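You operate a simulated robot arm through the tools that you are given. There is no shell and no other tool. Be economical: measure what you need, move in short steps, check, and stop when the job is done.

You are at the controls of a simulated two-armed robot. One attempt, no reset.

JOB
On the top of the small bench, fold the grey cloth in half.

Only the result counts: the job must be done as asked and must still hold three seconds after the hand-in. Knocking over, shifting, dropping, spilling or breaking anything else fails it. Flat cloth is picked up by pressing the open fingertips on it (5 to 10 N) and closing them slowly along it; thin cloth reads only 2 to 8 mm in the jaws.

ROBOT AND FRAMES
Two 7-joint arms with two-finger parallel grippers on one trunk, on a base that drives. Base frame: it is fixed to the floor where the robot stands at the start and does not move with it; the origin is under the middle of the robot, x ahead of it, y to its left, z up. Readings come in m, rad, newtons and seconds.
The left shoulder is at the start at [0.07, 0.133, 1.101], the right one opposite. With the tool pointing down near the work surface each hand reaches from about 0.1 to 0.64 m from the robot's upright axis, wherever it stands, measured 20 degrees to its own side. Places, roughly: top of the small bench [0.6, 0.8, 0.8]. Payload 1.57 kg a hand.
Tool frame (each hand has its own): the origin (TCP) lies between the finger pads and is the grasp point; the fingertips stand 0.03 m ahead of it; z points along the fingers, y is the line along which they close. Largest opening 0.08 m; finger width 0.017, thickness 0.012; the body of the gripper, 0.04 by 0.082 m, starts 0.08 m behind the TCP.
Orientation is that of the tool frame in the base frame, as a unit quaternion [x, y, z, w]. With the fingers straight down and closing along the base's y, the tool's x points along the base's -x, its y along +y and its z along -z.

CONTROLS
- The arms move only by the tool servo_tool. It takes "left_rows", "right_rows" or both (then of equal length, played together; a hand with none holds still); each is text: rows parted by semicolons, each of 6 numbers parted by spaces: the shift along the tool's x, y, z in units of 30 mm (1.0 is 30 mm), then the turn, a rotation vector about the tool's x, y, z in units of 5 degrees (1.0 is 5 degrees). In form: dx dy dz ax ay az; .... A call has 1 to 12 rows; each row shifts and turns the commanded pose from where the row before left it, along the tool's axes as they then stand. "left_fingers" and "right_fingers" are, for a hand that has rows, the finger opening in m, from 0 to 0.08, set as the call begins (left out, the last holds). A call with a number of a shift or a turn outside -1 to 1 is refused whole. A row lasts 0.2 s, in which the tool goes at most 0.05 m and 0.15 rad; a call with a longer step from one row to the next is refused whole, and so is a gripper value outside its range. Where a pose cannot be reached the arm comes as near as it can. A force on the tool above 40 N (or 10 N above the force at the start of the call, whichever is more), or a blocked arm, ends the call early, and 0.2 s more pass. Each finger travels about 0.153 m/s and halts on what it meets, pressing with about 23 N; the grip force reading is that of the motor and also rises with nothing between the fingers. The clock runs only during rows and for 0.2 s after the last one: add rows that do not move to give the fingers time. It gives the time, the measured TCP pose, the force on the tool (base axes), the opening and the grip force at its end, in the units of the frame above (readings bear some noise), with the torque about the TCP (base axes, N m) and any sound that the robot's microphone picked up.
- Cameras (640 x 400 px; columns grow to the right, rows downward): "scene" is now at [0.1143, -0.0015, 1.3173]; the picture's right is [-0.15, -0.99, 0.00], its down [-0.74, 0.11, -0.66] and it looks along [0.65, -0.10, -0.75] (base axes); focal length 279 px, centre (320, 200). "left" rides on the left gripper at [0.072, 0.007, -0.122] in its tool frame; the picture's right is [-0.09, 1.00, 0.00], its down [-0.84, -0.08, -0.54] and it looks along [-0.54, -0.05, 0.84] (tool axes); focal length 238 px, centre (320, 200). "right" rides on the right gripper at [0.072, -0.007, -0.122] in its tool frame; the picture's right is [0.09, 1.00, 0.00], its down [-0.84, 0.08, -0.54] and it looks along [-0.54, 0.05, 0.84] (tool axes); focal length 238 px, centre (320, 200). There is no depth. A picture from a camera that has moved, and an enlarged one, comes with that camera's place and axes in the base frame and with its lens. The place of the scene camera against the robot may be out by one fixed shift of up to 0.025 m in any direction.
- snapshot(camera): a new picture of that camera. The clock stands still meanwhile.
- raise_lower(by): slides the trunk up (or, below 0, down) by that many m; the arms and the scene camera ride with it, the base frame stays. It gives what a move gives, with no picture.
- roll_base(legs): drives the robot by 1 to 6 legs, each [ahead, left, turn to the left] in m, m and rad, along the robot's own axes; the way and the turn of a leg run together, so that a leg with both is an arc; at most 1.5 m and 3.142 rad a leg. The arms and the cameras ride along, it lands a little off, and it stops where it bumps. It gives what a move gives.
- turn_head(pan, tilt): turns the head with the scene camera to pan (to the left, within 1.501 rad either way) and tilt (down, from -0.506 to 1.204), counted from straight ahead of the robot. It gives what a move gives.
- close_up(camera, box): a new picture of the part [left, top, right, bottom] of that camera's present view, enlarged. The clock stands still meanwhile.
- finish_job(): hands the job in; it is judged then, once.

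Go step by step. Nothing tells you exact positions but the pictures and the camera data: compare them with the known pose of the tool, close in by small moves and look again before you grip or let go. The budget is 120 turns and 88 pictures, counting those below and the enlarged ones. Unless the task says otherwise, let go and move clear before handing in, and close with one line.

The tools are called after "Call:" by a JSON object that holds its "method" and its "body". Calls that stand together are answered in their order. servo_tool: Moves the arms, as the interface text tells. Its arguments: {"type":"object","properties":{"left_rows":{"type":"string"},"left_fingers":{"type":"number"},"right_rows":{"type":"string"},"right_fingers":{"type":"number"}},"required":[]} The other tools are called the same way: raise_lower (by) slides the trunk up or down; roll_base (legs) drives the base; turn_head (pan, tilt) turns the head that bears the scene camera; snapshot (camera) takes a picture; close_up (camera, box) takes an enlarged picture of a part of a camera's view; finish_job () hands the job in.

At the start:

```text
time: 0.0
left_tcp_pos: [0.5321, 0.1459, 0.9908]
left_tcp_rot: [0.0, 1.0, 0.0, 0.0]
left_force: [0.3, -0.4, 1.0]
left_ft_torque: [-0.01, 0.02, -0.01]
left_finger_gap: 0.08
left_grasp_force: 0.1
right_tcp_pos: [0.4386, -0.3222, 0.9916]
right_tcp_rot: [0.0, 1.0, 0.0, 0.0]
right_force: [-0.1, -0.7, 0.5]
right_ft_torque: [-0.02, 0.02, 0.0]
right_finger_gap: 0.08
right_grasp_force: 0.1
trunk travel left (down, up): [-0.675, 0.265]
robot x, y, heading: [0.0008, 0.002, 0.002]
head pan, tilt: [-0.154, 0.846]
```

scene: 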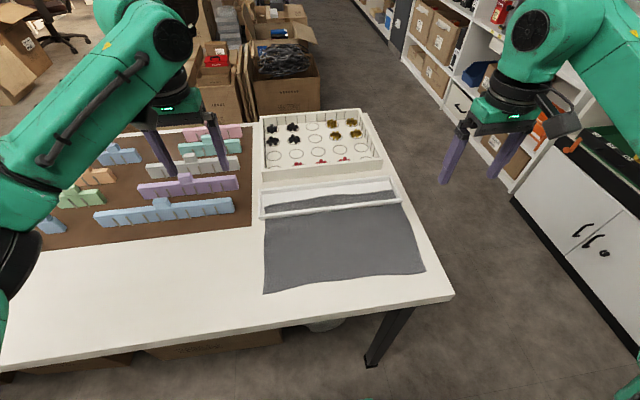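
right: 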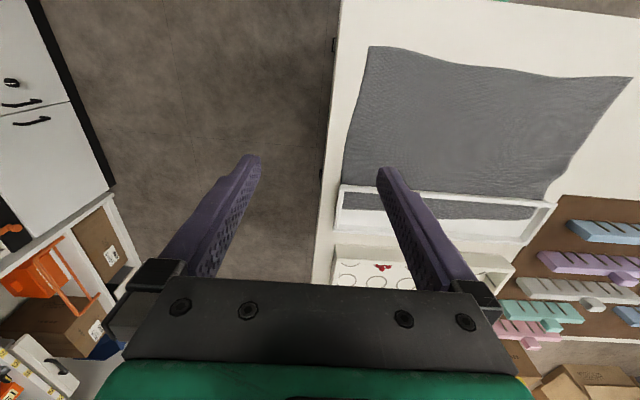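
left: 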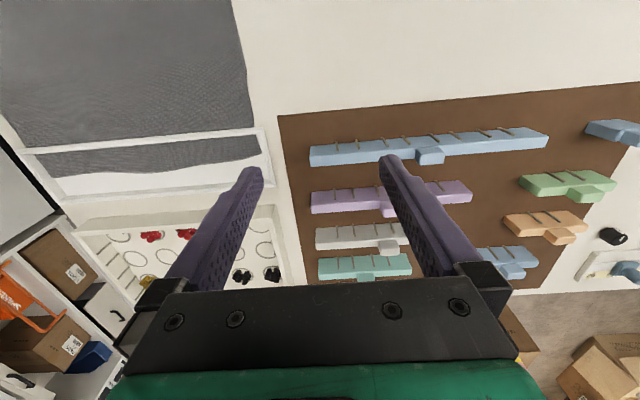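

I see a grey cloth on the table ahead, partly inside or under a shallow white tray. The small bench is said to be near [0.6, 0.8], so I'll look left first to find out which surface that is.

Call:
{"method": "turn_head", "body": {"pan": 0.9, "tilt": 0.7}}

Call:
{"method": "snapshot", "body": {"camera": "scene"}}

Call:
{"method": "close_up", "body": {"camera": "right", "box": [320, 0, 640, 290]}}

```text
time: 1.3
left_tcp_pos: [0.5323, 0.146, 0.9914]
left_tcp_rot: [0.0, 1.0, 0.0, 0.0]
left_force: [-0.1, 0.0, -0.8]
left_ft_torque: [-0.01, -0.01, -0.01]
left_finger_gap: 0.08
left_grasp_force: 0.0
right_tcp_pos: [0.4382, -0.3216, 0.9928]
right_tcp_rot: [0.0, 1.0, 0.0, 0.0]
right_force: [-0.8, -0.4, 0.1]
right_ft_torque: [0.03, 0.0, 0.05]
right_finger_gap: 0.0798
right_grasp_force: 0.0
trunk travel left (down, up): [-0.675, 0.265]
robot x, y, heading: [-0.0038, -0.0013, 0.002]
head pan, tilt: [0.901, 0.7]
```

```text
84 pictures are left
camera scene: at [0.0898, 0.077, 1.3294], right [0.78, -0.62, 0.0], down [-0.4, -0.5, -0.76], along [0.48, 0.6, -0.64], focal length 279 px, centre (320, 200)
```

scene: 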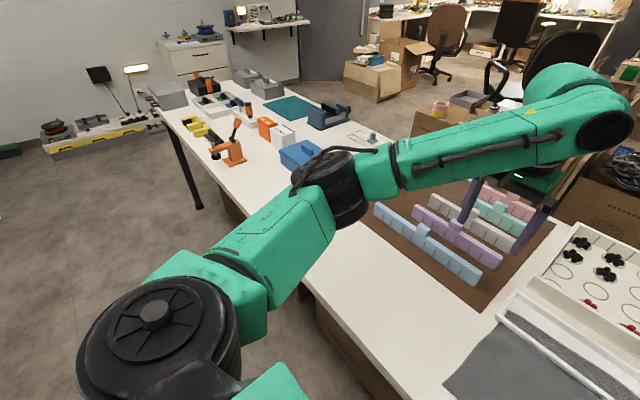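

```text
1.38 times, centred on (480, 145) of right
camera zoom: at [0.3682, -0.3286, 1.1139], right [-0.09, 1.0, 0.0], down [0.84, 0.08, 0.54], along [0.54, 0.05, -0.84], focal length 329 px, centre (99, 276)
```

zoom: 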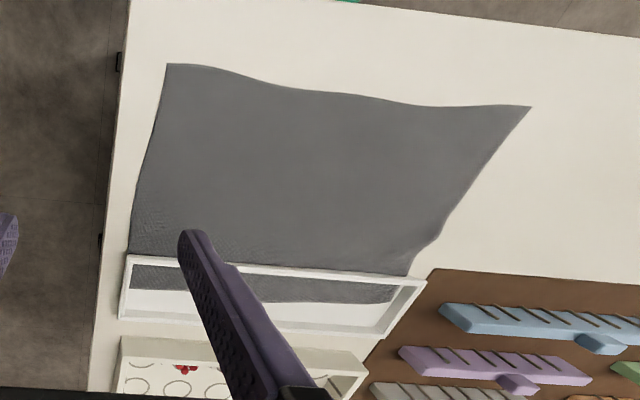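

The bench is one long table, and the cloth lies at its near-right end. I'll look closely at the cloth and the white frame.

Call:
{"method": "turn_head", "body": {"pan": -0.2, "tilt": 0.95}}

Call:
{"method": "close_up", "body": {"camera": "scene", "box": [220, 80, 440, 260]}}

Call:
{"method": "close_up", "body": {"camera": "left", "box": [0, 80, 280, 280]}}

```text
time: 2.6
left_tcp_pos: [0.5317, 0.146, 0.9919]
left_tcp_rot: [-0.001, 1.0, 0.0, 0.001]
left_force: [0.5, 0.3, 0.8]
left_ft_torque: [-0.03, 0.0, 0.0]
left_finger_gap: 0.0799
left_grasp_force: 0.0
right_tcp_pos: [0.4384, -0.3223, 0.9925]
right_tcp_rot: [0.0, 1.0, 0.0, 0.001]
right_force: [0.0, 0.2, -0.8]
right_ft_torque: [-0.02, 0.0, 0.03]
right_finger_gap: 0.0799
right_grasp_force: 0.0
trunk travel left (down, up): [-0.675, 0.265]
robot x, y, heading: [-0.0, -0.0046, -0.0]
head pan, tilt: [-0.201, 0.949]
```

```text
2.22 times, centred on (330, 170) of scene
camera zoom: at [0.1082, -0.004, 1.3096], right [-0.2, -0.98, 0.0], down [-0.8, 0.16, -0.58], along [0.57, -0.12, -0.81], focal length 621 px, centre (298, 267)
```

zoom: 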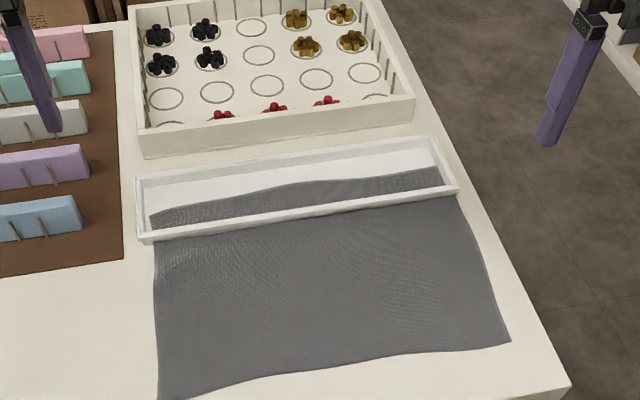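

```text
2.00 times, centred on (140, 180) of left
camera zoom: at [0.4596, 0.1531, 1.1131], right [0.09, 1.0, 0.0], down [0.84, -0.08, 0.54], along [0.54, -0.05, -0.84], focal length 477 px, centre (680, 240)
```

zoom: 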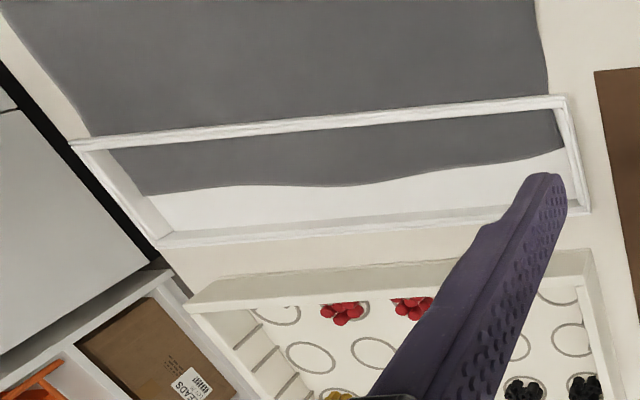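

The cloth's far strip shows inside the tray's rim, and I need to know whether it goes under, over or through the near rail. I'll move the left hand away and take a closer look with the right hand's camera.

Call:
{"method": "close_up", "body": {"camera": "scene", "box": [260, 140, 330, 184]}}

Call:
{"method": "close_up", "body": {"camera": "scene", "box": [330, 125, 400, 169]}}

Call:
{"method": "close_up", "body": {"camera": "left", "box": [200, 110, 290, 190]}}

```text
9.09 times, centred on (295, 162) of scene
camera zoom: at [0.1082, -0.004, 1.3096], right [-0.2, -0.98, 0.0], down [-0.8, 0.16, -0.58], along [0.57, -0.12, -0.81], focal length 2540 px, centre (547, 546)
```

zoom: 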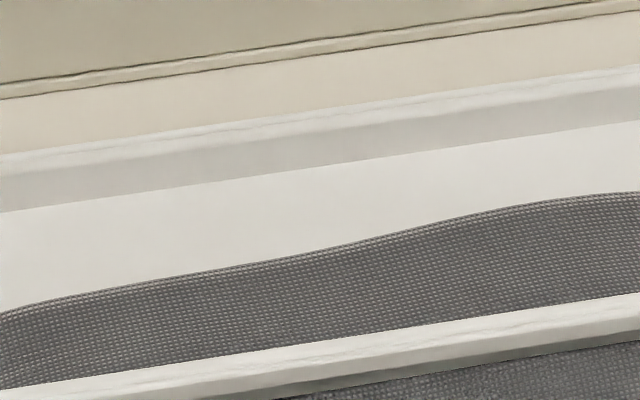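

```text
9.09 times, centred on (365, 147) of scene
camera zoom: at [0.1082, -0.004, 1.3096], right [-0.2, -0.98, 0.0], down [-0.8, 0.16, -0.58], along [0.57, -0.12, -0.81], focal length 2540 px, centre (-89, 682)
```

zoom: 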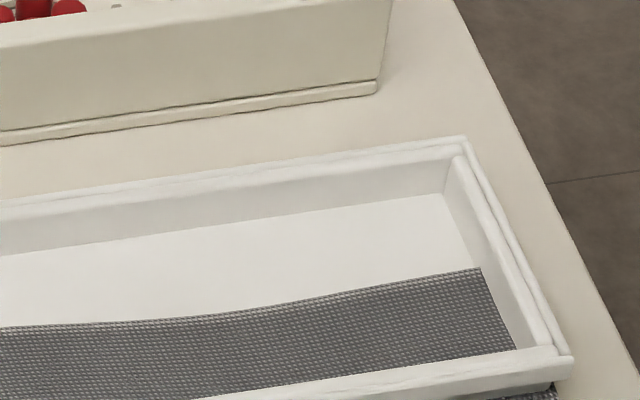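

```text
5.00 times, centred on (245, 150) of left
camera zoom: at [0.4596, 0.1531, 1.1131], right [0.09, 1.0, 0.0], down [0.84, -0.08, 0.54], along [0.54, -0.05, -0.84], focal length 1192 px, centre (695, 450)
```

zoom: 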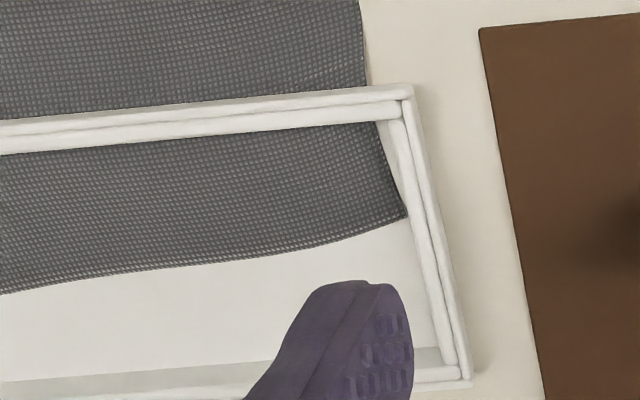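

The cloth is about 0.32 m along y by 0.22 m along x (x from about 0.36 to 0.58), and the tray's near rail is at x ≈ 0.54. I'll bring the right hand in low to look at the rail up close.

Call:
{"method": "servo_tool", "body": {"right_rows": "0.27 0.87 0.6 0 0 0;0.27 0.87 0.6 0 0 0;0.27 0.87 0.6 0 0 0;0.27 0.87 0.6 0 0 0;0.27 0.87 0.6 0 0 0"}}

Call:
{"method": "snapshot", "body": {"camera": "right"}}

```text
time: 3.8
left_tcp_pos: [0.5312, 0.1475, 0.9909]
left_tcp_rot: [-0.001, 1.0, 0.0, -0.001]
left_force: [-0.1, -0.5, -0.7]
left_ft_torque: [-0.05, -0.02, -0.01]
left_finger_gap: 0.0801
left_grasp_force: 0.2
right_tcp_pos: [0.399, -0.1907, 0.9018]
right_tcp_rot: [-0.001, 1.0, 0.0, 0.0]
right_force: [1.2, 0.4, -0.5]
right_ft_torque: [-0.01, -0.01, 0.0]
right_finger_gap: 0.08
right_grasp_force: 0.0
trunk travel left (down, up): [-0.675, 0.265]
robot x, y, heading: [-0.0027, 0.0025, 0.002]
head pan, tilt: [-0.201, 0.949]
```

```text
77 pictures are left
camera right: at [0.3286, -0.1968, 1.0241], right [-0.09, 1.0, 0.0], down [0.84, 0.08, 0.54], along [0.54, 0.05, -0.84], focal length 238 px, centre (320, 200)
```

right: 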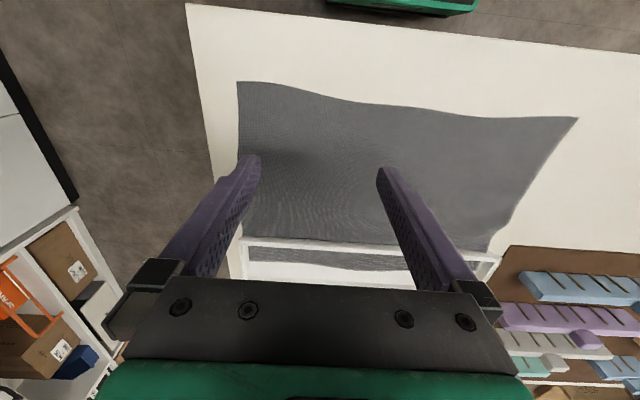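

I'll tilt the right hand so its camera looks more horizontally at the rail.

Call:
{"method": "servo_tool", "body": {"right_rows": "0 -0.6 0 0 -1 0;0 -0.6 0 0 -1 0;0 -0.6 0 0 -1 0;0 0 0 0 -1 0;0 0 0 0 -1 0;0 0 0 0 -1 0"}}

Call:
{"method": "close_up", "body": {"camera": "right", "box": [240, 100, 400, 260]}}

```text
time: 5.2
left_tcp_pos: [0.5295, 0.1462, 0.9913]
left_tcp_rot: [-0.001, 1.0, 0.0, 0.001]
left_force: [0.3, 0.3, 0.5]
left_ft_torque: [-0.01, 0.01, 0.01]
left_finger_gap: 0.0798
left_grasp_force: 0.0
right_tcp_pos: [0.3976, -0.246, 0.9028]
right_tcp_rot: [0.0, 0.966, 0.0, 0.26]
right_force: [-0.4, -0.4, 0.3]
right_ft_torque: [0.0, 0.04, 0.04]
right_finger_gap: 0.08
right_grasp_force: 0.1
trunk travel left (down, up): [-0.675, 0.265]
robot x, y, heading: [-0.0032, 0.0013, 0.005]
head pan, tilt: [-0.201, 0.949]
```

```text
2.50 times, centred on (320, 180) of right
camera zoom: at [0.2756, -0.252, 0.9719], right [-0.08, 1.0, -0.05], down [0.45, 0.08, 0.89], along [0.89, 0.05, -0.46], focal length 596 px, centre (320, 250)
```

zoom: 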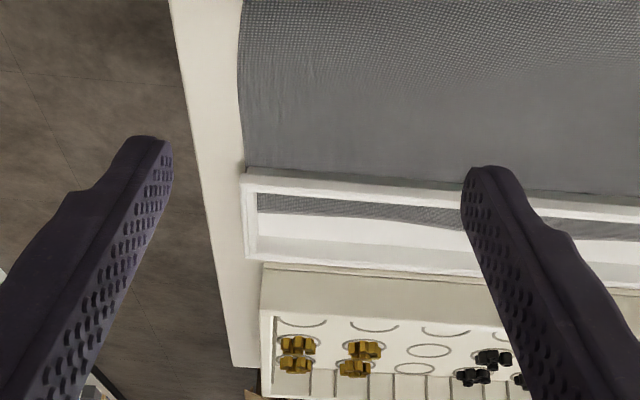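

Call:
{"method": "close_up", "body": {"camera": "right", "box": [290, 130, 360, 180]}}

```text
8.00 times, centred on (325, 155) of right
camera zoom: at [0.2756, -0.252, 0.9719], right [-0.08, 1.0, -0.05], down [0.45, 0.08, 0.89], along [0.89, 0.05, -0.46], focal length 1907 px, centre (280, 560)
```

zoom: 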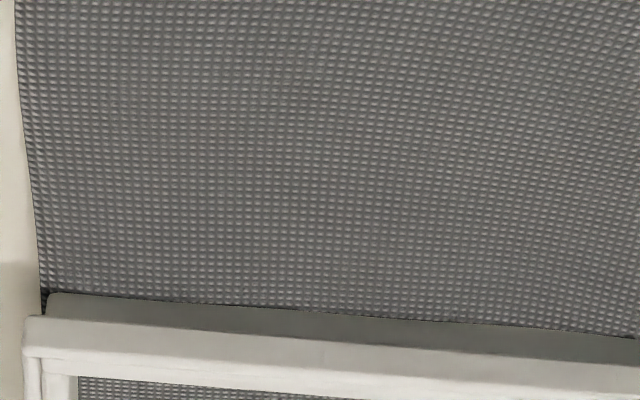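

The tray wall cuts straight across the cloth with a small strip inside. I plan to lift that far strip out and fold it toward me onto the near half, which keeps the result off the tray. First I'll straighten the right hand and shift the base to the right so both far corners are well within reach.

Call:
{"method": "servo_tool", "body": {"right_rows": "0 0 -0.5 0 1 0;0 0 -0.5 0 1 0;0 0 -0.5 0 1 0;0 0 0 0 1 0;0 0 0 0 1 0;0 0 0 0 1 0"}}

Call:
{"method": "roll_base", "body": {"legs": [[0, -0.11, 0]]}}

Call:
{"method": "snapshot", "body": {"camera": "scene"}}

Call:
{"method": "snapshot", "body": {"camera": "left"}}

```text
time: 6.6
left_tcp_pos: [0.5321, 0.1461, 0.9902]
left_tcp_rot: [-0.001, 1.0, 0.001, -0.001]
left_force: [-0.1, -0.5, -0.6]
left_ft_torque: [0.03, 0.01, 0.02]
left_finger_gap: 0.0799
left_grasp_force: 0.0
right_tcp_pos: [0.3802, -0.2454, 0.9432]
right_tcp_rot: [0.0, 1.0, 0.001, -0.002]
right_force: [0.4, 0.0, 0.3]
right_ft_torque: [0.01, 0.02, 0.02]
right_finger_gap: 0.0801
right_grasp_force: 0.0
trunk travel left (down, up): [-0.675, 0.265]
robot x, y, heading: [-0.0028, -0.0054, 0.002]
head pan, tilt: [-0.201, 0.949]
```

```text
time: 7.8
left_tcp_pos: [0.5321, 0.0376, 0.9915]
left_tcp_rot: [-0.001, 1.0, 0.0, 0.0]
left_force: [0.1, 0.3, -0.8]
left_ft_torque: [0.04, -0.02, -0.02]
left_finger_gap: 0.0797
left_grasp_force: 0.1
right_tcp_pos: [0.3802, -0.3534, 0.9429]
right_tcp_rot: [0.0, 1.0, -0.001, 0.0]
right_force: [-0.3, -0.3, -0.4]
right_ft_torque: [0.02, 0.02, -0.01]
right_finger_gap: 0.08
right_grasp_force: 0.0
trunk travel left (down, up): [-0.675, 0.265]
robot x, y, heading: [0.0018, -0.1104, 0.005]
head pan, tilt: [-0.201, 0.949]
```

```text
74 pictures are left
camera scene: at [0.1082, -0.1121, 1.3096], right [-0.2, -0.98, 0.0], down [-0.8, 0.16, -0.58], along [0.57, -0.12, -0.81], focal length 279 px, centre (320, 200)
```

scene: 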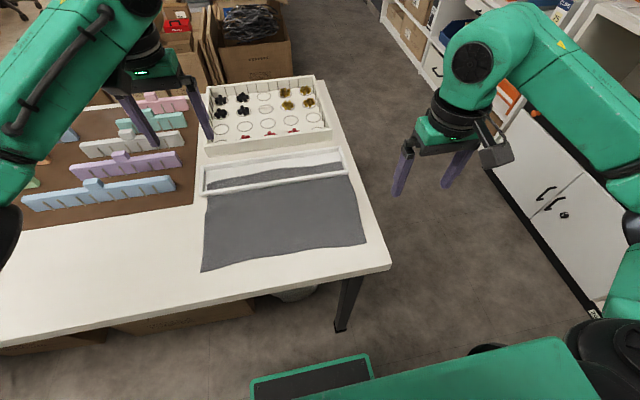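

```text
73 pictures are left
camera left: at [0.4597, 0.0448, 1.113], right [0.09, 1.0, 0.0], down [0.84, -0.08, 0.54], along [0.54, -0.05, -0.84], focal length 238 px, centre (320, 200)
```

left: 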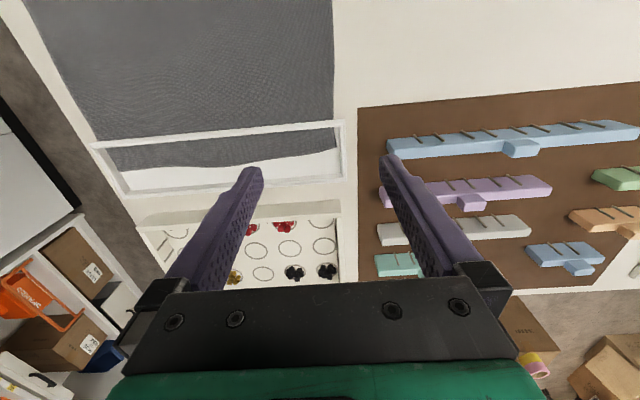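

I'll bring both hands above the far strip inside the tray, with fingers part-open at about 0.04, at a safe height, then check alignment.

Call:
{"method": "servo_tool", "body": {"left_rows": "-0.165 -0.11 0.3 0 0 0;-0.165 -0.11 0.3 0 0 0;-0.165 -0.11 0.3 0 0 0;-0.165 -0.11 0.3 0 0 0;-0.165 -0.11 0.3 0 0 0;-0.165 -0.11 0.3 0 0 0;-0.165 -0.11 0.3 0 0 0;-0.165 -0.11 0.3 0 0 0;0 0 0 0 0 0", "right_rows": "-0.8 0.575 0.1 0 0 0;-0.8 0.575 0.1 0 0 0;-0.8 0.575 0.1 0 0 0;-0.8 0.575 0.1 0 0 0;-0.8 0.575 0.1 0 0 0;-0.8 0.575 0.1 0 0 0;-0.8 0.575 0.1 0 0 0;-0.8 0.575 0.1 0 0 0;0 0 0 0 0 0", "left_fingers": 0.04, "right_fingers": 0.04}}

Call:
{"method": "snapshot", "body": {"camera": "left"}}

Call:
{"method": "snapshot", "body": {"camera": "right"}}

Call:
{"method": "close_up", "body": {"camera": "scene", "box": [180, 70, 400, 210]}}

```text
time: 9.8
left_tcp_pos: [0.5716, 0.0101, 0.9196]
left_tcp_rot: [-0.001, 1.0, -0.001, 0.0]
left_force: [-0.5, -0.8, 0.6]
left_ft_torque: [0.01, 0.0, 0.03]
left_finger_gap: 0.0401
left_grasp_force: 0.1
right_tcp_pos: [0.5691, -0.2162, 0.9195]
right_tcp_rot: [0.001, 1.0, 0.0, 0.001]
right_force: [0.1, -0.1, -0.8]
right_ft_torque: [0.02, 0.02, 0.02]
right_finger_gap: 0.0396
right_grasp_force: 0.1
trunk travel left (down, up): [-0.675, 0.265]
robot x, y, heading: [-0.0025, -0.1087, 0.001]
head pan, tilt: [-0.201, 0.949]
```

```text
72 pictures are left
camera left: at [0.4993, 0.0175, 1.0411], right [0.09, 1.0, 0.0], down [0.84, -0.08, 0.54], along [0.54, -0.05, -0.84], focal length 238 px, centre (320, 200)
```

left: 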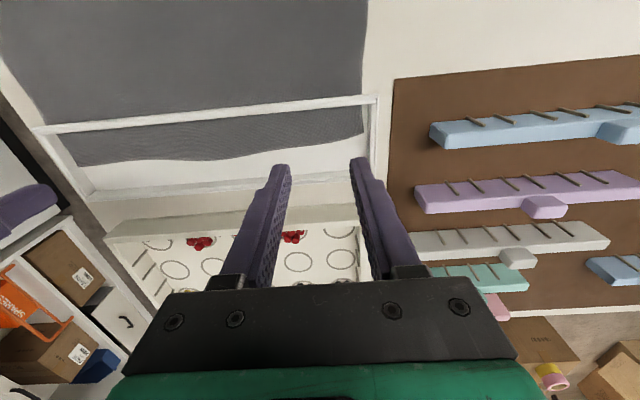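

```text
71 pictures are left
camera right: at [0.5001, -0.2234, 1.0414], right [-0.09, 1.0, 0.0], down [0.84, 0.08, 0.54], along [0.54, 0.05, -0.84], focal length 238 px, centre (320, 200)
```

right: 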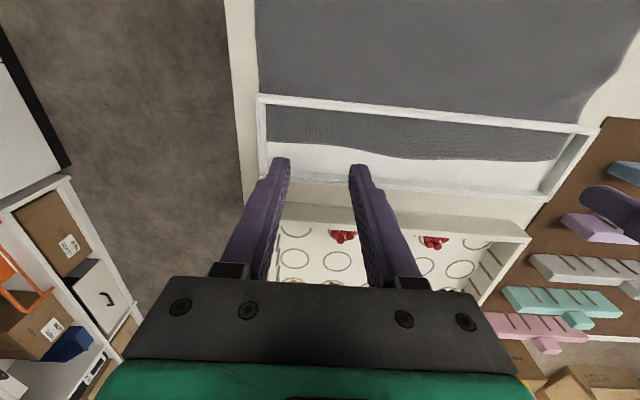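

```text
2.86 times, centred on (290, 140) of scene
camera zoom: at [0.1077, -0.1135, 1.3096], right [-0.2, -0.98, 0.0], down [-0.8, 0.16, -0.58], along [0.57, -0.12, -0.81], focal length 798 px, centre (406, 371)
```

zoom: 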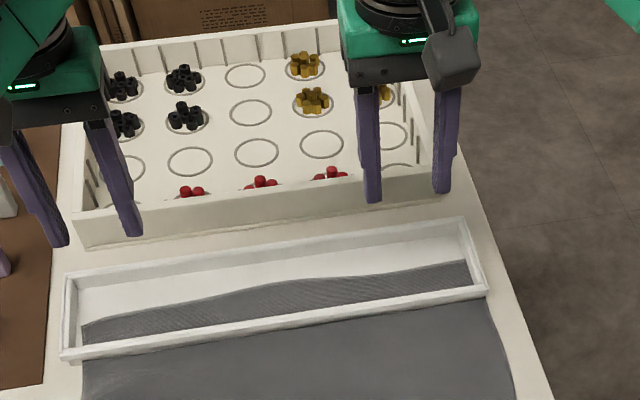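

Both hands are lined up over the strip, whose edge is at x ≈ 0.585 to 0.59. I'll make small corrections and lower to just above the cloth.

Call:
{"method": "servo_tool", "body": {"left_rows": "-0.08 0.2 0 0 0 0;0 0 0.4 0 0 0;0 0 0.5 0 0 0;0 0 0.5 0 0 0;0 0 0.4 0 0 0;0 0 0 0 0 0", "right_rows": "-0.2 -0.3 0 0 0 0;0 0 0.4 0 0 0;0 0 0.5 0 0 0;0 0 0.5 0 0 0;0 0 0.4 0 0 0;0 0 0 0 0 0"}}

Call:
{"method": "snapshot", "body": {"camera": "left"}}

Call:
{"method": "snapshot", "body": {"camera": "right"}}

Call:
{"method": "close_up", "body": {"camera": "scene", "box": [180, 70, 400, 210]}}

```text
time: 11.2
left_tcp_pos: [0.5743, 0.0176, 0.8652]
left_tcp_rot: [-0.001, 1.0, 0.0, 0.0]
left_force: [0.0, 0.0, 0.7]
left_ft_torque: [0.02, 0.02, 0.01]
left_finger_gap: 0.04
left_grasp_force: 0.0
right_tcp_pos: [0.5775, -0.2251, 0.865]
right_tcp_rot: [0.001, 1.0, 0.001, 0.0]
right_force: [-0.5, -0.6, 0.4]
right_ft_torque: [-0.02, -0.01, 0.01]
right_finger_gap: 0.0403
right_grasp_force: 0.1
trunk travel left (down, up): [-0.675, 0.265]
robot x, y, heading: [0.0023, -0.1084, 0.0]
head pan, tilt: [-0.201, 0.949]
```

```text
69 pictures are left
camera left: at [0.5017, 0.0246, 0.9868], right [0.09, 1.0, 0.0], down [0.84, -0.08, 0.54], along [0.54, -0.05, -0.84], focal length 238 px, centre (320, 200)
```

left: 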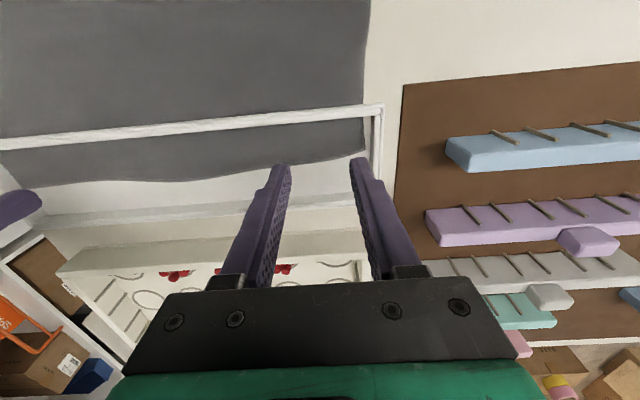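

```text
68 pictures are left
camera right: at [0.5062, -0.2323, 0.9864], right [-0.09, 1.0, 0.0], down [0.84, 0.08, 0.54], along [0.54, 0.05, -0.84], focal length 238 px, centre (320, 200)
```

right: 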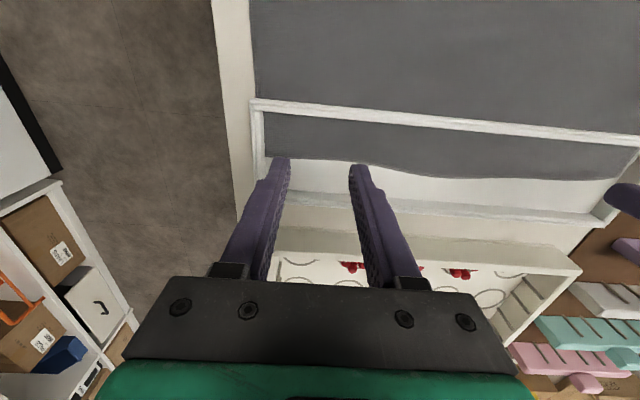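

```text
2.86 times, centred on (290, 140) of scene
camera zoom: at [0.108, -0.1127, 1.3096], right [-0.2, -0.98, 0.0], down [-0.8, 0.16, -0.58], along [0.57, -0.12, -0.81], focal length 798 px, centre (406, 371)
```

zoom: 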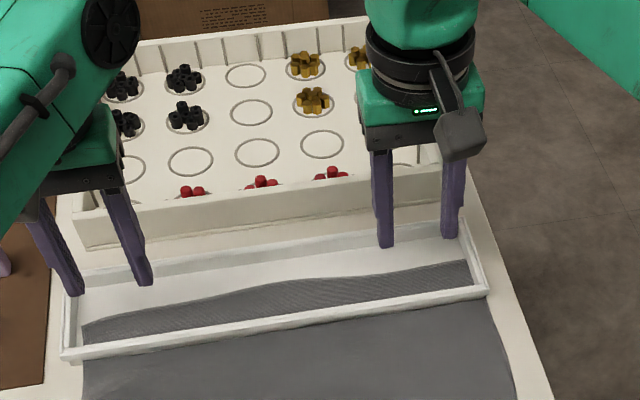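

The fingers are placed over the strip with clearance to the rails. I'll go down in small steps until they make contact.

Call:
{"method": "servo_tool", "body": {"left_rows": "0 0 0.25 0 0 0;0 0 0.25 0 0 0;0 0 0.2 0 0 0;0 0 0.1 0 0 0;0 0 0 0 0 0", "right_rows": "0 0 0.25 0 0 0;0 0 0.25 0 0 0;0 0 0.2 0 0 0;0 0 0.1 0 0 0;0 0 0 0 0 0"}}

Call:
{"method": "snapshot", "body": {"camera": "left"}}

Call:
{"method": "snapshot", "body": {"camera": "right"}}

```text
time: 12.4
left_tcp_pos: [0.5739, 0.0165, 0.8416]
left_tcp_rot: [-0.001, 1.0, 0.0, 0.001]
left_force: [0.3, -0.4, 0.1]
left_ft_torque: [-0.02, -0.01, 0.0]
left_finger_gap: 0.04
left_grasp_force: 0.0
right_tcp_pos: [0.5771, -0.2268, 0.8411]
right_tcp_rot: [0.0, 1.0, 0.0, 0.0]
right_force: [1.0, 0.7, 0.3]
right_ft_torque: [-0.02, 0.0, 0.0]
right_finger_gap: 0.0399
right_grasp_force: 0.1
trunk travel left (down, up): [-0.675, 0.265]
robot x, y, heading: [-0.0002, -0.1094, -0.001]
head pan, tilt: [-0.201, 0.949]
```

```text
66 pictures are left
camera left: at [0.5019, 0.024, 0.9632], right [0.09, 1.0, 0.0], down [0.84, -0.08, 0.54], along [0.54, -0.05, -0.84], focal length 238 px, centre (320, 200)
```

left: 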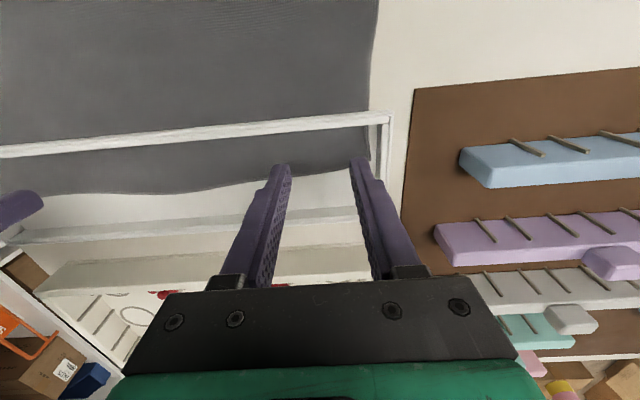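

```text
65 pictures are left
camera right: at [0.5069, -0.2321, 0.9624], right [-0.09, 1.0, 0.0], down [0.84, 0.08, 0.54], along [0.54, 0.05, -0.84], focal length 238 px, centre (320, 200)
```

right: 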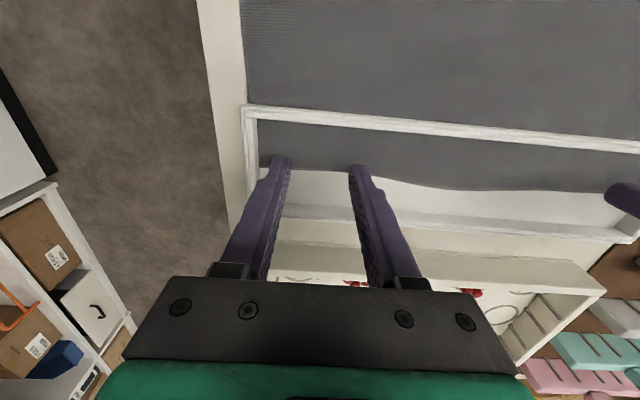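

Not touching yet. I'll shift about 4 mm toward the near rail and go down in 2.5 mm steps.

Call:
{"method": "servo_tool", "body": {"left_rows": "0.13 0 0 0 0 0;0 0 0.08 0 0 0;0 0 0.08 0 0 0;0 0 0.08 0 0 0;0 0 0 0 0 0", "right_rows": "0.17 0 0 0 0 0;0 0 0.08 0 0 0;0 0 0.08 0 0 0;0 0 0.08 0 0 0;0 0 0 0 0 0"}}

```text
time: 13.6
left_tcp_pos: [0.5705, 0.0161, 0.8342]
left_tcp_rot: [-0.001, 1.0, -0.001, 0.0]
left_force: [0.2, 0.5, -0.6]
left_ft_torque: [0.01, -0.01, -0.01]
left_finger_gap: 0.0399
left_grasp_force: 0.1
right_tcp_pos: [0.5722, -0.226, 0.8344]
right_tcp_rot: [0.001, 1.0, 0.0, 0.0]
right_force: [0.6, -0.1, -0.4]
right_ft_torque: [0.01, -0.03, -0.01]
right_finger_gap: 0.0403
right_grasp_force: 0.0
trunk travel left (down, up): [-0.675, 0.265]
robot x, y, heading: [0.0026, -0.1098, -0.003]
head pan, tilt: [-0.201, 0.949]
```

Call:
{"method": "servo_tool", "body": {"left_rows": "0 0 0.06 0 0 0;0 0 0.06 0 0 0;0 0 0 0 0 0", "right_rows": "0 0 0.06 0 0 0;0 0 0.06 0 0 0;0 0 0 0 0 0"}}

Call:
{"method": "snapshot", "body": {"camera": "left"}}

```text
time: 14.4
left_tcp_pos: [0.571, 0.0172, 0.8304]
left_tcp_rot: [-0.002, 1.0, 0.0, -0.001]
left_force: [0.2, -0.1, -0.3]
left_ft_torque: [-0.01, 0.02, -0.01]
left_finger_gap: 0.0401
left_grasp_force: 0.1
right_tcp_pos: [0.5717, -0.2263, 0.8307]
right_tcp_rot: [-0.001, 1.0, 0.0, 0.0]
right_force: [-0.5, 0.6, 0.0]
right_ft_torque: [-0.01, 0.0, -0.02]
right_finger_gap: 0.0403
right_grasp_force: 0.1
trunk travel left (down, up): [-0.675, 0.265]
robot x, y, heading: [0.0031, -0.1075, 0.005]
head pan, tilt: [-0.201, 0.949]
```

```text
64 pictures are left
camera left: at [0.4981, 0.0239, 0.9524], right [0.09, 1.0, 0.0], down [0.84, -0.08, 0.54], along [0.54, -0.05, -0.84], focal length 238 px, centre (320, 200)
```

left: 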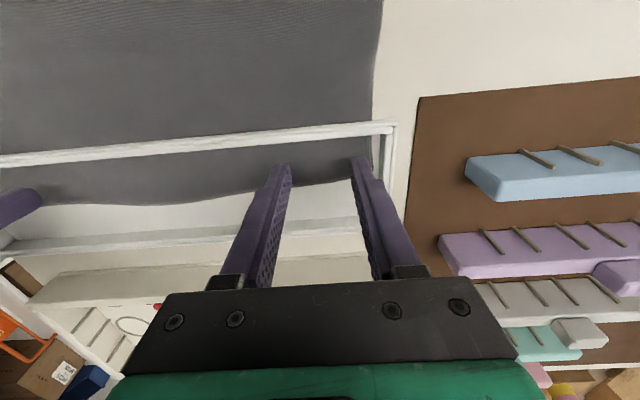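

Call:
{"method": "servo_tool", "body": {"left_rows": "0 0 0.06 0 0 0;0 0 0.06 0 0 0;0 0 0 0 0 0", "right_rows": "0 0 0.06 0 0 0;0 0 0.06 0 0 0;0 0 0 0 0 0"}}

```text
time: 15.2
left_tcp_pos: [0.5697, 0.0175, 0.8269]
left_tcp_rot: [-0.001, 1.0, 0.0, 0.0]
left_force: [0.3, -0.2, 0.2]
left_ft_torque: [-0.03, -0.02, -0.01]
left_finger_gap: 0.0397
left_grasp_force: 0.0
right_tcp_pos: [0.5721, -0.226, 0.8264]
right_tcp_rot: [0.0, 1.0, 0.0, 0.0]
right_force: [0.1, -0.3, -0.2]
right_ft_torque: [0.0, -0.01, -0.04]
right_finger_gap: 0.04
right_grasp_force: 0.1
trunk travel left (down, up): [-0.675, 0.265]
robot x, y, heading: [0.0002, -0.1048, 0.002]
head pan, tilt: [-0.201, 0.949]
```

No contact yet, so I'm continuing down slowly.

Call:
{"method": "servo_tool", "body": {"left_rows": "0 0 0.06 0 0 0;0 0 0.06 0 0 0;0 0 0 0 0 0", "right_rows": "0 0 0.06 0 0 0;0 0 0.06 0 0 0;0 0 0 0 0 0"}}

Call:
{"method": "snapshot", "body": {"camera": "right"}}

Call:
{"method": "close_up", "body": {"camera": "scene", "box": [180, 100, 370, 210]}}

```text
time: 16.0
left_tcp_pos: [0.5714, 0.0156, 0.8242]
left_tcp_rot: [-0.001, 1.0, 0.0, -0.001]
left_force: [-0.2, -0.2, 0.0]
left_ft_torque: [-0.04, 0.01, -0.01]
left_finger_gap: 0.0398
left_grasp_force: 0.1
right_tcp_pos: [0.572, -0.2245, 0.8222]
right_tcp_rot: [0.0, 1.0, 0.0, 0.001]
right_force: [0.9, -0.1, 0.1]
right_ft_torque: [0.01, 0.01, 0.02]
right_finger_gap: 0.04
right_grasp_force: 0.0
trunk travel left (down, up): [-0.675, 0.265]
robot x, y, heading: [0.0021, -0.109, -0.003]
head pan, tilt: [-0.201, 0.949]
```

```text
63 pictures are left
camera right: at [0.5014, -0.232, 0.9446], right [-0.09, 1.0, 0.0], down [0.84, 0.08, 0.54], along [0.54, 0.05, -0.84], focal length 238 px, centre (320, 200)
```

right: 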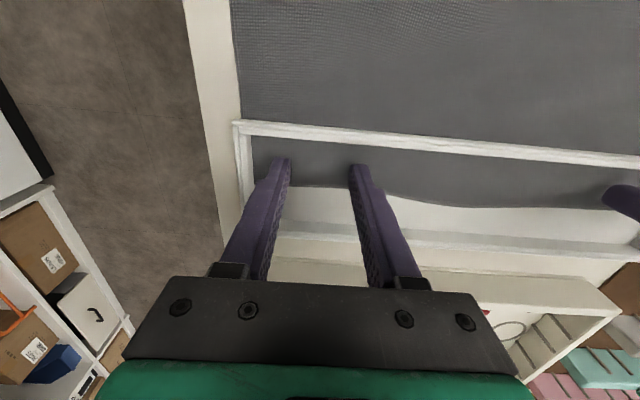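

```text
3.37 times, centred on (275, 155) of scene
camera zoom: at [0.1082, -0.1127, 1.3096], right [-0.2, -0.98, 0.0], down [-0.8, 0.16, -0.58], along [0.57, -0.12, -0.81], focal length 941 px, centre (472, 352)
```

zoom: 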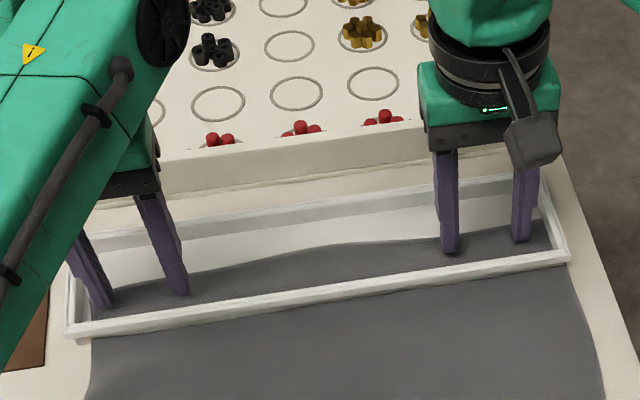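

Call:
{"method": "servo_tool", "body": {"left_rows": "0 0 0.06 0 0 0;0 0 0.06 0 0 0;0 0 0 0 0 0", "right_rows": "0 0 0.06 0 0 0;0 0 0.06 0 0 0;0 0 0 0 0 0"}}

```text
time: 16.8
left_tcp_pos: [0.57, 0.0177, 0.8195]
left_tcp_rot: [-0.001, 1.0, 0.0, 0.0]
left_force: [0.7, 0.4, 0.7]
left_ft_torque: [-0.02, 0.0, -0.02]
left_finger_gap: 0.0399
left_grasp_force: 0.0
right_tcp_pos: [0.5724, -0.2248, 0.8189]
right_tcp_rot: [0.0, 1.0, 0.0, 0.0]
right_force: [-0.8, -0.4, 0.1]
right_ft_torque: [-0.01, -0.02, 0.01]
right_finger_gap: 0.0403
right_grasp_force: 0.1
trunk travel left (down, up): [-0.675, 0.265]
robot x, y, heading: [-0.0006, -0.1088, -0.001]
head pan, tilt: [-0.201, 0.949]
```

Call:
{"method": "servo_tool", "body": {"left_rows": "0 0 0.06 0 0 0;0 0 0.06 0 0 0;0 0 0 0 0 0", "right_rows": "0 0 0.06 0 0 0;0 0 0.06 0 0 0;0 0 0 0 0 0"}}

```text
time: 17.6
left_tcp_pos: [0.5705, 0.0165, 0.8172]
left_tcp_rot: [0.0, 1.0, 0.0, 0.0]
left_force: [1.0, 0.3, 2.3]
left_ft_torque: [-0.02, -0.03, 0.02]
left_finger_gap: 0.0403
left_grasp_force: 0.0
right_tcp_pos: [0.5716, -0.2261, 0.8163]
right_tcp_rot: [0.0, 1.0, 0.0, 0.0]
right_force: [0.8, -1.5, 4.6]
right_ft_torque: [0.0, -0.08, -0.04]
right_finger_gap: 0.04
right_grasp_force: 0.1
trunk travel left (down, up): [-0.675, 0.265]
robot x, y, heading: [-0.0024, -0.1081, -0.001]
head pan, tilt: [-0.201, 0.949]
```

Contact has started. I'll press a little more.

Call:
{"method": "servo_tool", "body": {"left_rows": "0 0 0.05 0 0 0;0 0 0 0 0 0", "right_rows": "0 0 0.03 0 0 0;0 0 0 0 0 0"}}

```text
time: 18.2
left_tcp_pos: [0.5692, 0.0168, 0.8174]
left_tcp_rot: [0.0, 1.0, 0.0, 0.002]
left_force: [2.4, -0.3, 7.9]
left_ft_torque: [0.04, -0.07, 0.02]
left_finger_gap: 0.0398
left_grasp_force: 0.1
right_tcp_pos: [0.5708, -0.2253, 0.8166]
right_tcp_rot: [0.0, 1.0, 0.0, 0.001]
right_force: [1.8, 0.0, 6.9]
right_ft_torque: [-0.01, -0.09, -0.03]
right_finger_gap: 0.04
right_grasp_force: 0.1
trunk travel left (down, up): [-0.675, 0.265]
robot x, y, heading: [0.0009, -0.1101, 0.0]
head pan, tilt: [-0.201, 0.949]
```

The press is about 7 to 8 N on each hand, which is right. Now I'll close the fingers in stages.

Call:
{"method": "servo_tool", "body": {"left_rows": "0 0 0 0 0 0", "right_rows": "0 0 0 0 0 0", "left_fingers": 0.03, "right_fingers": 0.03}}

Call:
{"method": "servo_tool", "body": {"left_rows": "0 0 0 0 0 0", "right_rows": "0 0 0 0 0 0", "left_fingers": 0.022, "right_fingers": 0.022}}

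Call:
{"method": "snapshot", "body": {"camera": "left"}}

Call:
{"method": "snapshot", "body": {"camera": "right"}}

```text
time: 18.6
left_tcp_pos: [0.5687, 0.016, 0.8165]
left_tcp_rot: [0.001, 1.0, 0.0, 0.001]
left_force: [-0.4, -2.0, 9.3]
left_ft_torque: [0.01, -0.02, 0.03]
left_finger_gap: 0.0271
left_grasp_force: 0.0
right_tcp_pos: [0.5703, -0.2257, 0.8167]
right_tcp_rot: [-0.001, 1.0, 0.0, 0.001]
right_force: [0.4, 0.6, 6.0]
right_ft_torque: [0.01, -0.02, 0.02]
right_finger_gap: 0.0264
right_grasp_force: 0.1
trunk travel left (down, up): [-0.675, 0.265]
robot x, y, heading: [-0.001, -0.1098, -0.001]
head pan, tilt: [-0.201, 0.949]
```

```text
time: 19.0
left_tcp_pos: [0.5684, 0.0162, 0.8169]
left_tcp_rot: [-0.001, 1.0, -0.001, 0.001]
left_force: [-0.2, -0.3, 11.1]
left_ft_torque: [0.01, 0.0, 0.01]
left_finger_gap: 0.0205
left_grasp_force: 0.1
right_tcp_pos: [0.5702, -0.2253, 0.8159]
right_tcp_rot: [0.0, 1.0, 0.0, 0.0]
right_force: [0.2, -0.1, 5.4]
right_ft_torque: [0.0, 0.0, 0.01]
right_finger_gap: 0.0208
right_grasp_force: 0.1
trunk travel left (down, up): [-0.675, 0.265]
robot x, y, heading: [0.003, -0.1101, 0.002]
head pan, tilt: [-0.201, 0.949]
```

```text
61 pictures are left
camera left: at [0.4958, 0.0238, 0.9381], right [0.09, 1.0, 0.0], down [0.84, -0.08, 0.54], along [0.54, -0.05, -0.84], focal length 238 px, centre (320, 200)
```

left: 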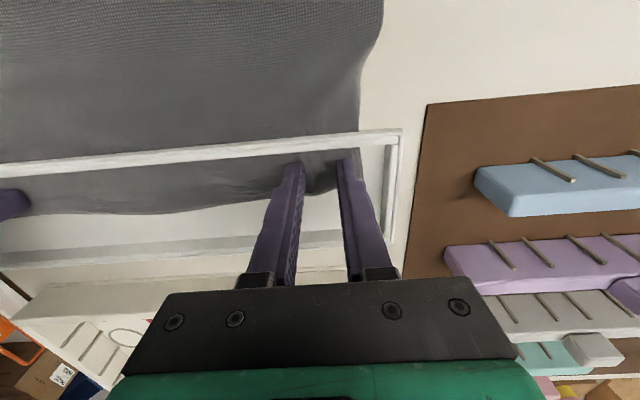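

```text
60 pictures are left
camera right: at [0.4992, -0.2324, 0.9379], right [-0.09, 1.0, 0.0], down [0.84, 0.08, 0.54], along [0.54, 0.05, -0.84], focal length 238 px, centre (320, 200)
```

right: 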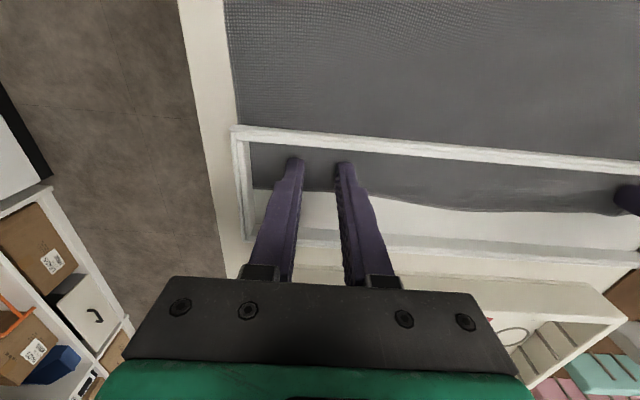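

The left pinch is gathering cloth, and the cloth outside the rail follows smoothly. The right hand needs slightly more pressure, so I'll add that and close further.

Call:
{"method": "servo_tool", "body": {"left_rows": "0 0 0 0 0 0", "right_rows": "0 0 0.04 0 0 0", "left_fingers": 0.012, "right_fingers": 0.016}}

Call:
{"method": "servo_tool", "body": {"left_rows": "0 0 0 0 0 0", "right_rows": "0 0 0 0 0 0", "left_fingers": 0.004, "right_fingers": 0.008}}

Call:
{"method": "servo_tool", "body": {"left_rows": "0 0 0 0 0 0;0 0 0 0 0 0", "right_rows": "0 0 0 0 0 0;0 0 0 0 0 0", "left_fingers": 0.0, "right_fingers": 0.0}}

Call:
{"method": "snapshot", "body": {"camera": "left"}}

Call:
{"method": "snapshot", "body": {"camera": "right"}}

```text
time: 19.4
left_tcp_pos: [0.5685, 0.0158, 0.8173]
left_tcp_rot: [-0.002, 1.0, -0.001, 0.002]
left_force: [1.4, -0.7, 7.9]
left_ft_torque: [0.0, -0.02, 0.01]
left_finger_gap: 0.0074
left_grasp_force: 0.1
right_tcp_pos: [0.5706, -0.2251, 0.8172]
right_tcp_rot: [0.0, 1.0, 0.001, 0.002]
right_force: [-0.3, -0.1, 13.6]
right_ft_torque: [-0.03, -0.01, -0.03]
right_finger_gap: 0.0142
right_grasp_force: 0.1
trunk travel left (down, up): [-0.675, 0.265]
robot x, y, heading: [0.0005, -0.1093, -0.0]
head pan, tilt: [-0.201, 0.949]
```

```text
time: 19.8
left_tcp_pos: [0.5683, 0.0161, 0.8165]
left_tcp_rot: [0.0, 1.0, 0.0, 0.001]
left_force: [0.6, 0.8, 6.9]
left_ft_torque: [0.0, 0.01, 0.03]
left_finger_gap: 0.0011
left_grasp_force: 0.1
right_tcp_pos: [0.5704, -0.225, 0.8172]
right_tcp_rot: [0.0, 1.0, 0.0, 0.002]
right_force: [-0.3, -1.3, 15.3]
right_ft_torque: [-0.06, -0.04, 0.02]
right_finger_gap: 0.0087
right_grasp_force: 0.4
trunk travel left (down, up): [-0.675, 0.265]
robot x, y, heading: [0.0009, -0.1101, -0.001]
head pan, tilt: [-0.201, 0.949]
```

```text
time: 20.4
left_tcp_pos: [0.5674, 0.0179, 0.8171]
left_tcp_rot: [-0.001, 1.0, 0.0, 0.001]
left_force: [0.2, -0.7, 4.6]
left_ft_torque: [0.01, -0.04, -0.03]
left_finger_gap: 0.0
left_grasp_force: 21.8
right_tcp_pos: [0.5698, -0.2249, 0.8161]
right_tcp_rot: [0.0, 1.0, 0.0, 0.001]
right_force: [1.3, -1.5, 17.6]
right_ft_torque: [0.02, -0.03, 0.01]
right_finger_gap: 0.0
right_grasp_force: 21.4
trunk travel left (down, up): [-0.675, 0.265]
robot x, y, heading: [0.0024, -0.1083, 0.003]
head pan, tilt: [-0.201, 0.949]
```

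```text
59 pictures are left
camera left: at [0.4951, 0.0242, 0.9382], right [0.09, 1.0, 0.0], down [0.84, -0.08, 0.54], along [0.54, -0.05, -0.84], focal length 238 px, centre (320, 200)
```

left: 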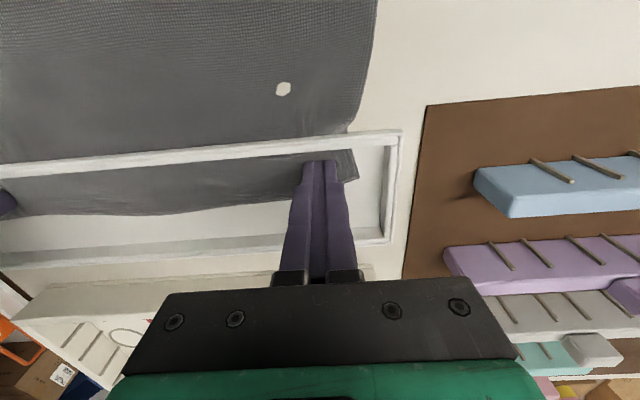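

```text
58 pictures are left
camera right: at [0.4987, -0.2318, 0.9375], right [-0.09, 1.0, 0.0], down [0.83, 0.08, 0.55], along [0.54, 0.05, -0.84], focal length 238 px, centre (320, 200)
```

right: 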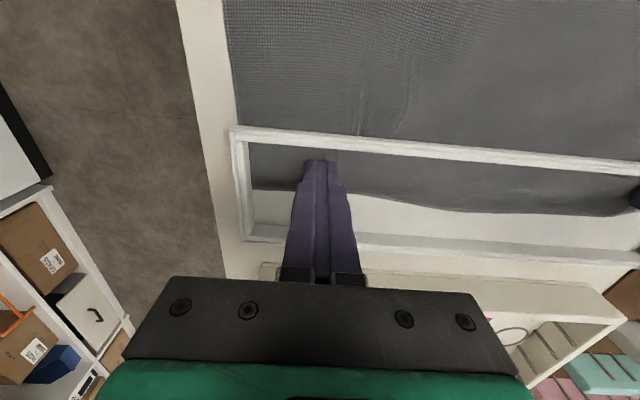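

Both gaps read 0.0, so both pinches probably slipped off, and a small white spot has appeared in the cloth near the left. I'll look closer.

Call:
{"method": "close_up", "body": {"camera": "left", "box": [220, 50, 400, 210]}}

Call:
{"method": "close_up", "body": {"camera": "right", "box": [230, 90, 410, 210]}}

Call:
{"method": "close_up", "body": {"camera": "scene", "box": [180, 110, 370, 230]}}

```text
2.50 times, centred on (310, 130) of left
camera zoom: at [0.4951, 0.0242, 0.9382], right [0.09, 1.0, 0.0], down [0.84, -0.08, 0.54], along [0.54, -0.05, -0.84], focal length 596 px, centre (345, 375)
```

zoom: 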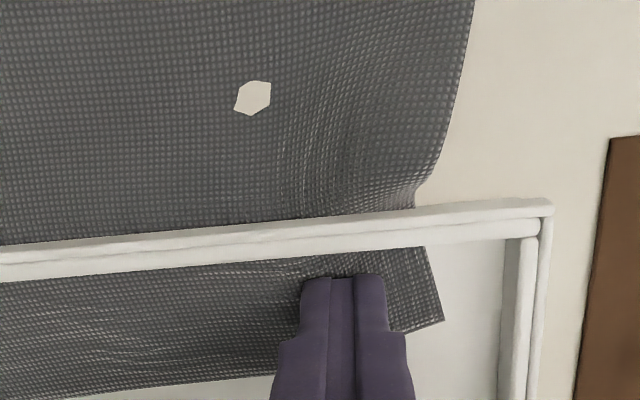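

```text
3.33 times, centred on (320, 150) of right
camera zoom: at [0.4987, -0.2318, 0.9375], right [-0.09, 1.0, 0.0], down [0.83, 0.08, 0.55], along [0.54, 0.05, -0.84], focal length 794 px, centre (320, 367)
```

zoom: 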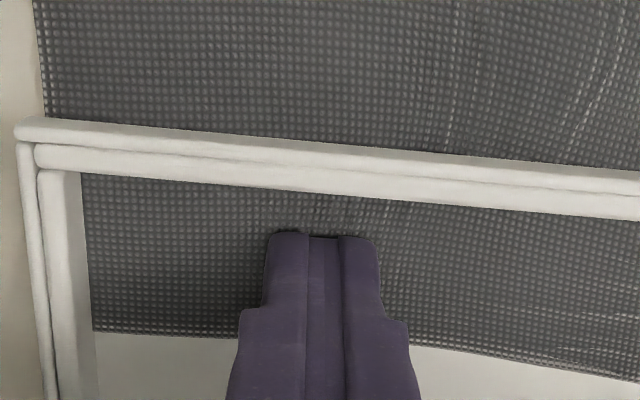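

```text
3.33 times, centred on (275, 170) of scene
camera zoom: at [0.1041, -0.1125, 1.3101], right [-0.2, -0.98, 0.0], down [-0.79, 0.16, -0.58], along [0.57, -0.12, -0.81], focal length 931 px, centre (470, 300)
```

zoom: 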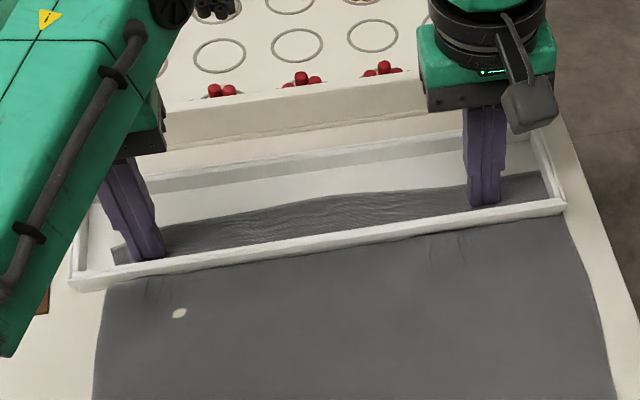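

The spot looks like bench showing through where the cloth sags. I'll lift both hands gently by 15 mm to see whether either holds cloth.

Call:
{"method": "servo_tool", "body": {"left_rows": "0 0 -0.15 0 0 0;0 0 -0.15 0 0 0;0 0 -0.2 0 0 0", "right_rows": "0 0 -0.15 0 0 0;0 0 -0.15 0 0 0;0 0 -0.2 0 0 0"}}

Call:
{"method": "close_up", "body": {"camera": "left", "box": [220, 50, 400, 210]}}

Call:
{"method": "close_up", "body": {"camera": "right", "box": [230, 90, 410, 210]}}

Call:
{"method": "close_up", "body": {"camera": "scene", "box": [180, 110, 370, 230]}}

```text
time: 21.2
left_tcp_pos: [0.5691, 0.0161, 0.8289]
left_tcp_rot: [0.0, 1.0, 0.0, 0.0]
left_force: [0.5, -0.1, -0.4]
left_ft_torque: [0.04, -0.01, 0.01]
left_finger_gap: 0.0001
left_grasp_force: 20.9
right_tcp_pos: [0.5722, -0.225, 0.8286]
right_tcp_rot: [0.001, 1.0, -0.001, 0.0]
right_force: [0.3, 1.4, 2.1]
right_ft_torque: [0.02, -0.02, 0.04]
right_finger_gap: 0.0
right_grasp_force: 21.4
trunk travel left (down, up): [-0.675, 0.265]
robot x, y, heading: [0.0001, -0.1051, 0.001]
head pan, tilt: [-0.201, 0.949]
```

```text
2.50 times, centred on (310, 130) of left
camera zoom: at [0.4976, 0.0244, 0.9515], right [0.09, 1.0, 0.0], down [0.84, -0.08, 0.54], along [0.54, -0.05, -0.84], focal length 596 px, centre (345, 375)
```

zoom: 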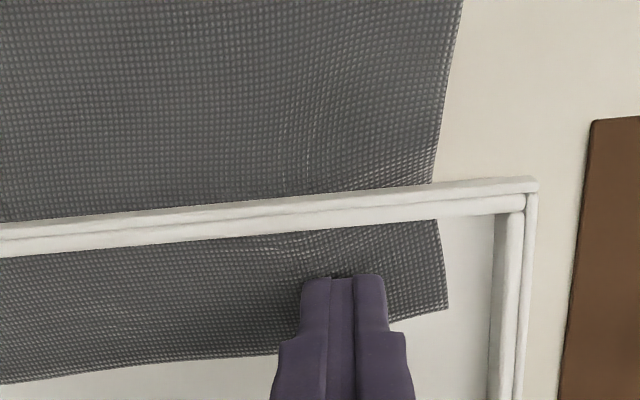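

```text
3.33 times, centred on (320, 150) of right
camera zoom: at [0.501, -0.2321, 0.9502], right [-0.09, 1.0, 0.0], down [0.84, 0.08, 0.54], along [0.54, 0.05, -0.84], focal length 794 px, centre (320, 367)
```

zoom: 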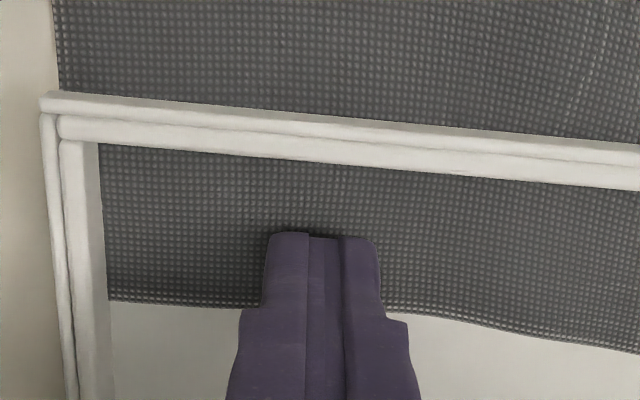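

```text
3.33 times, centred on (275, 170) of scene
camera zoom: at [0.1078, -0.1127, 1.3095], right [-0.2, -0.98, 0.0], down [-0.8, 0.16, -0.58], along [0.57, -0.12, -0.81], focal length 931 px, centre (470, 300)
```

zoom: 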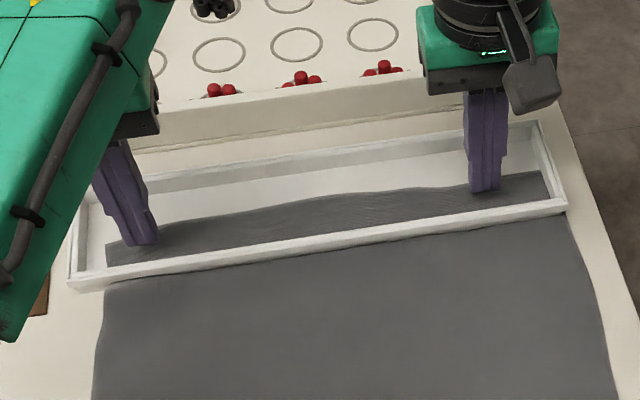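

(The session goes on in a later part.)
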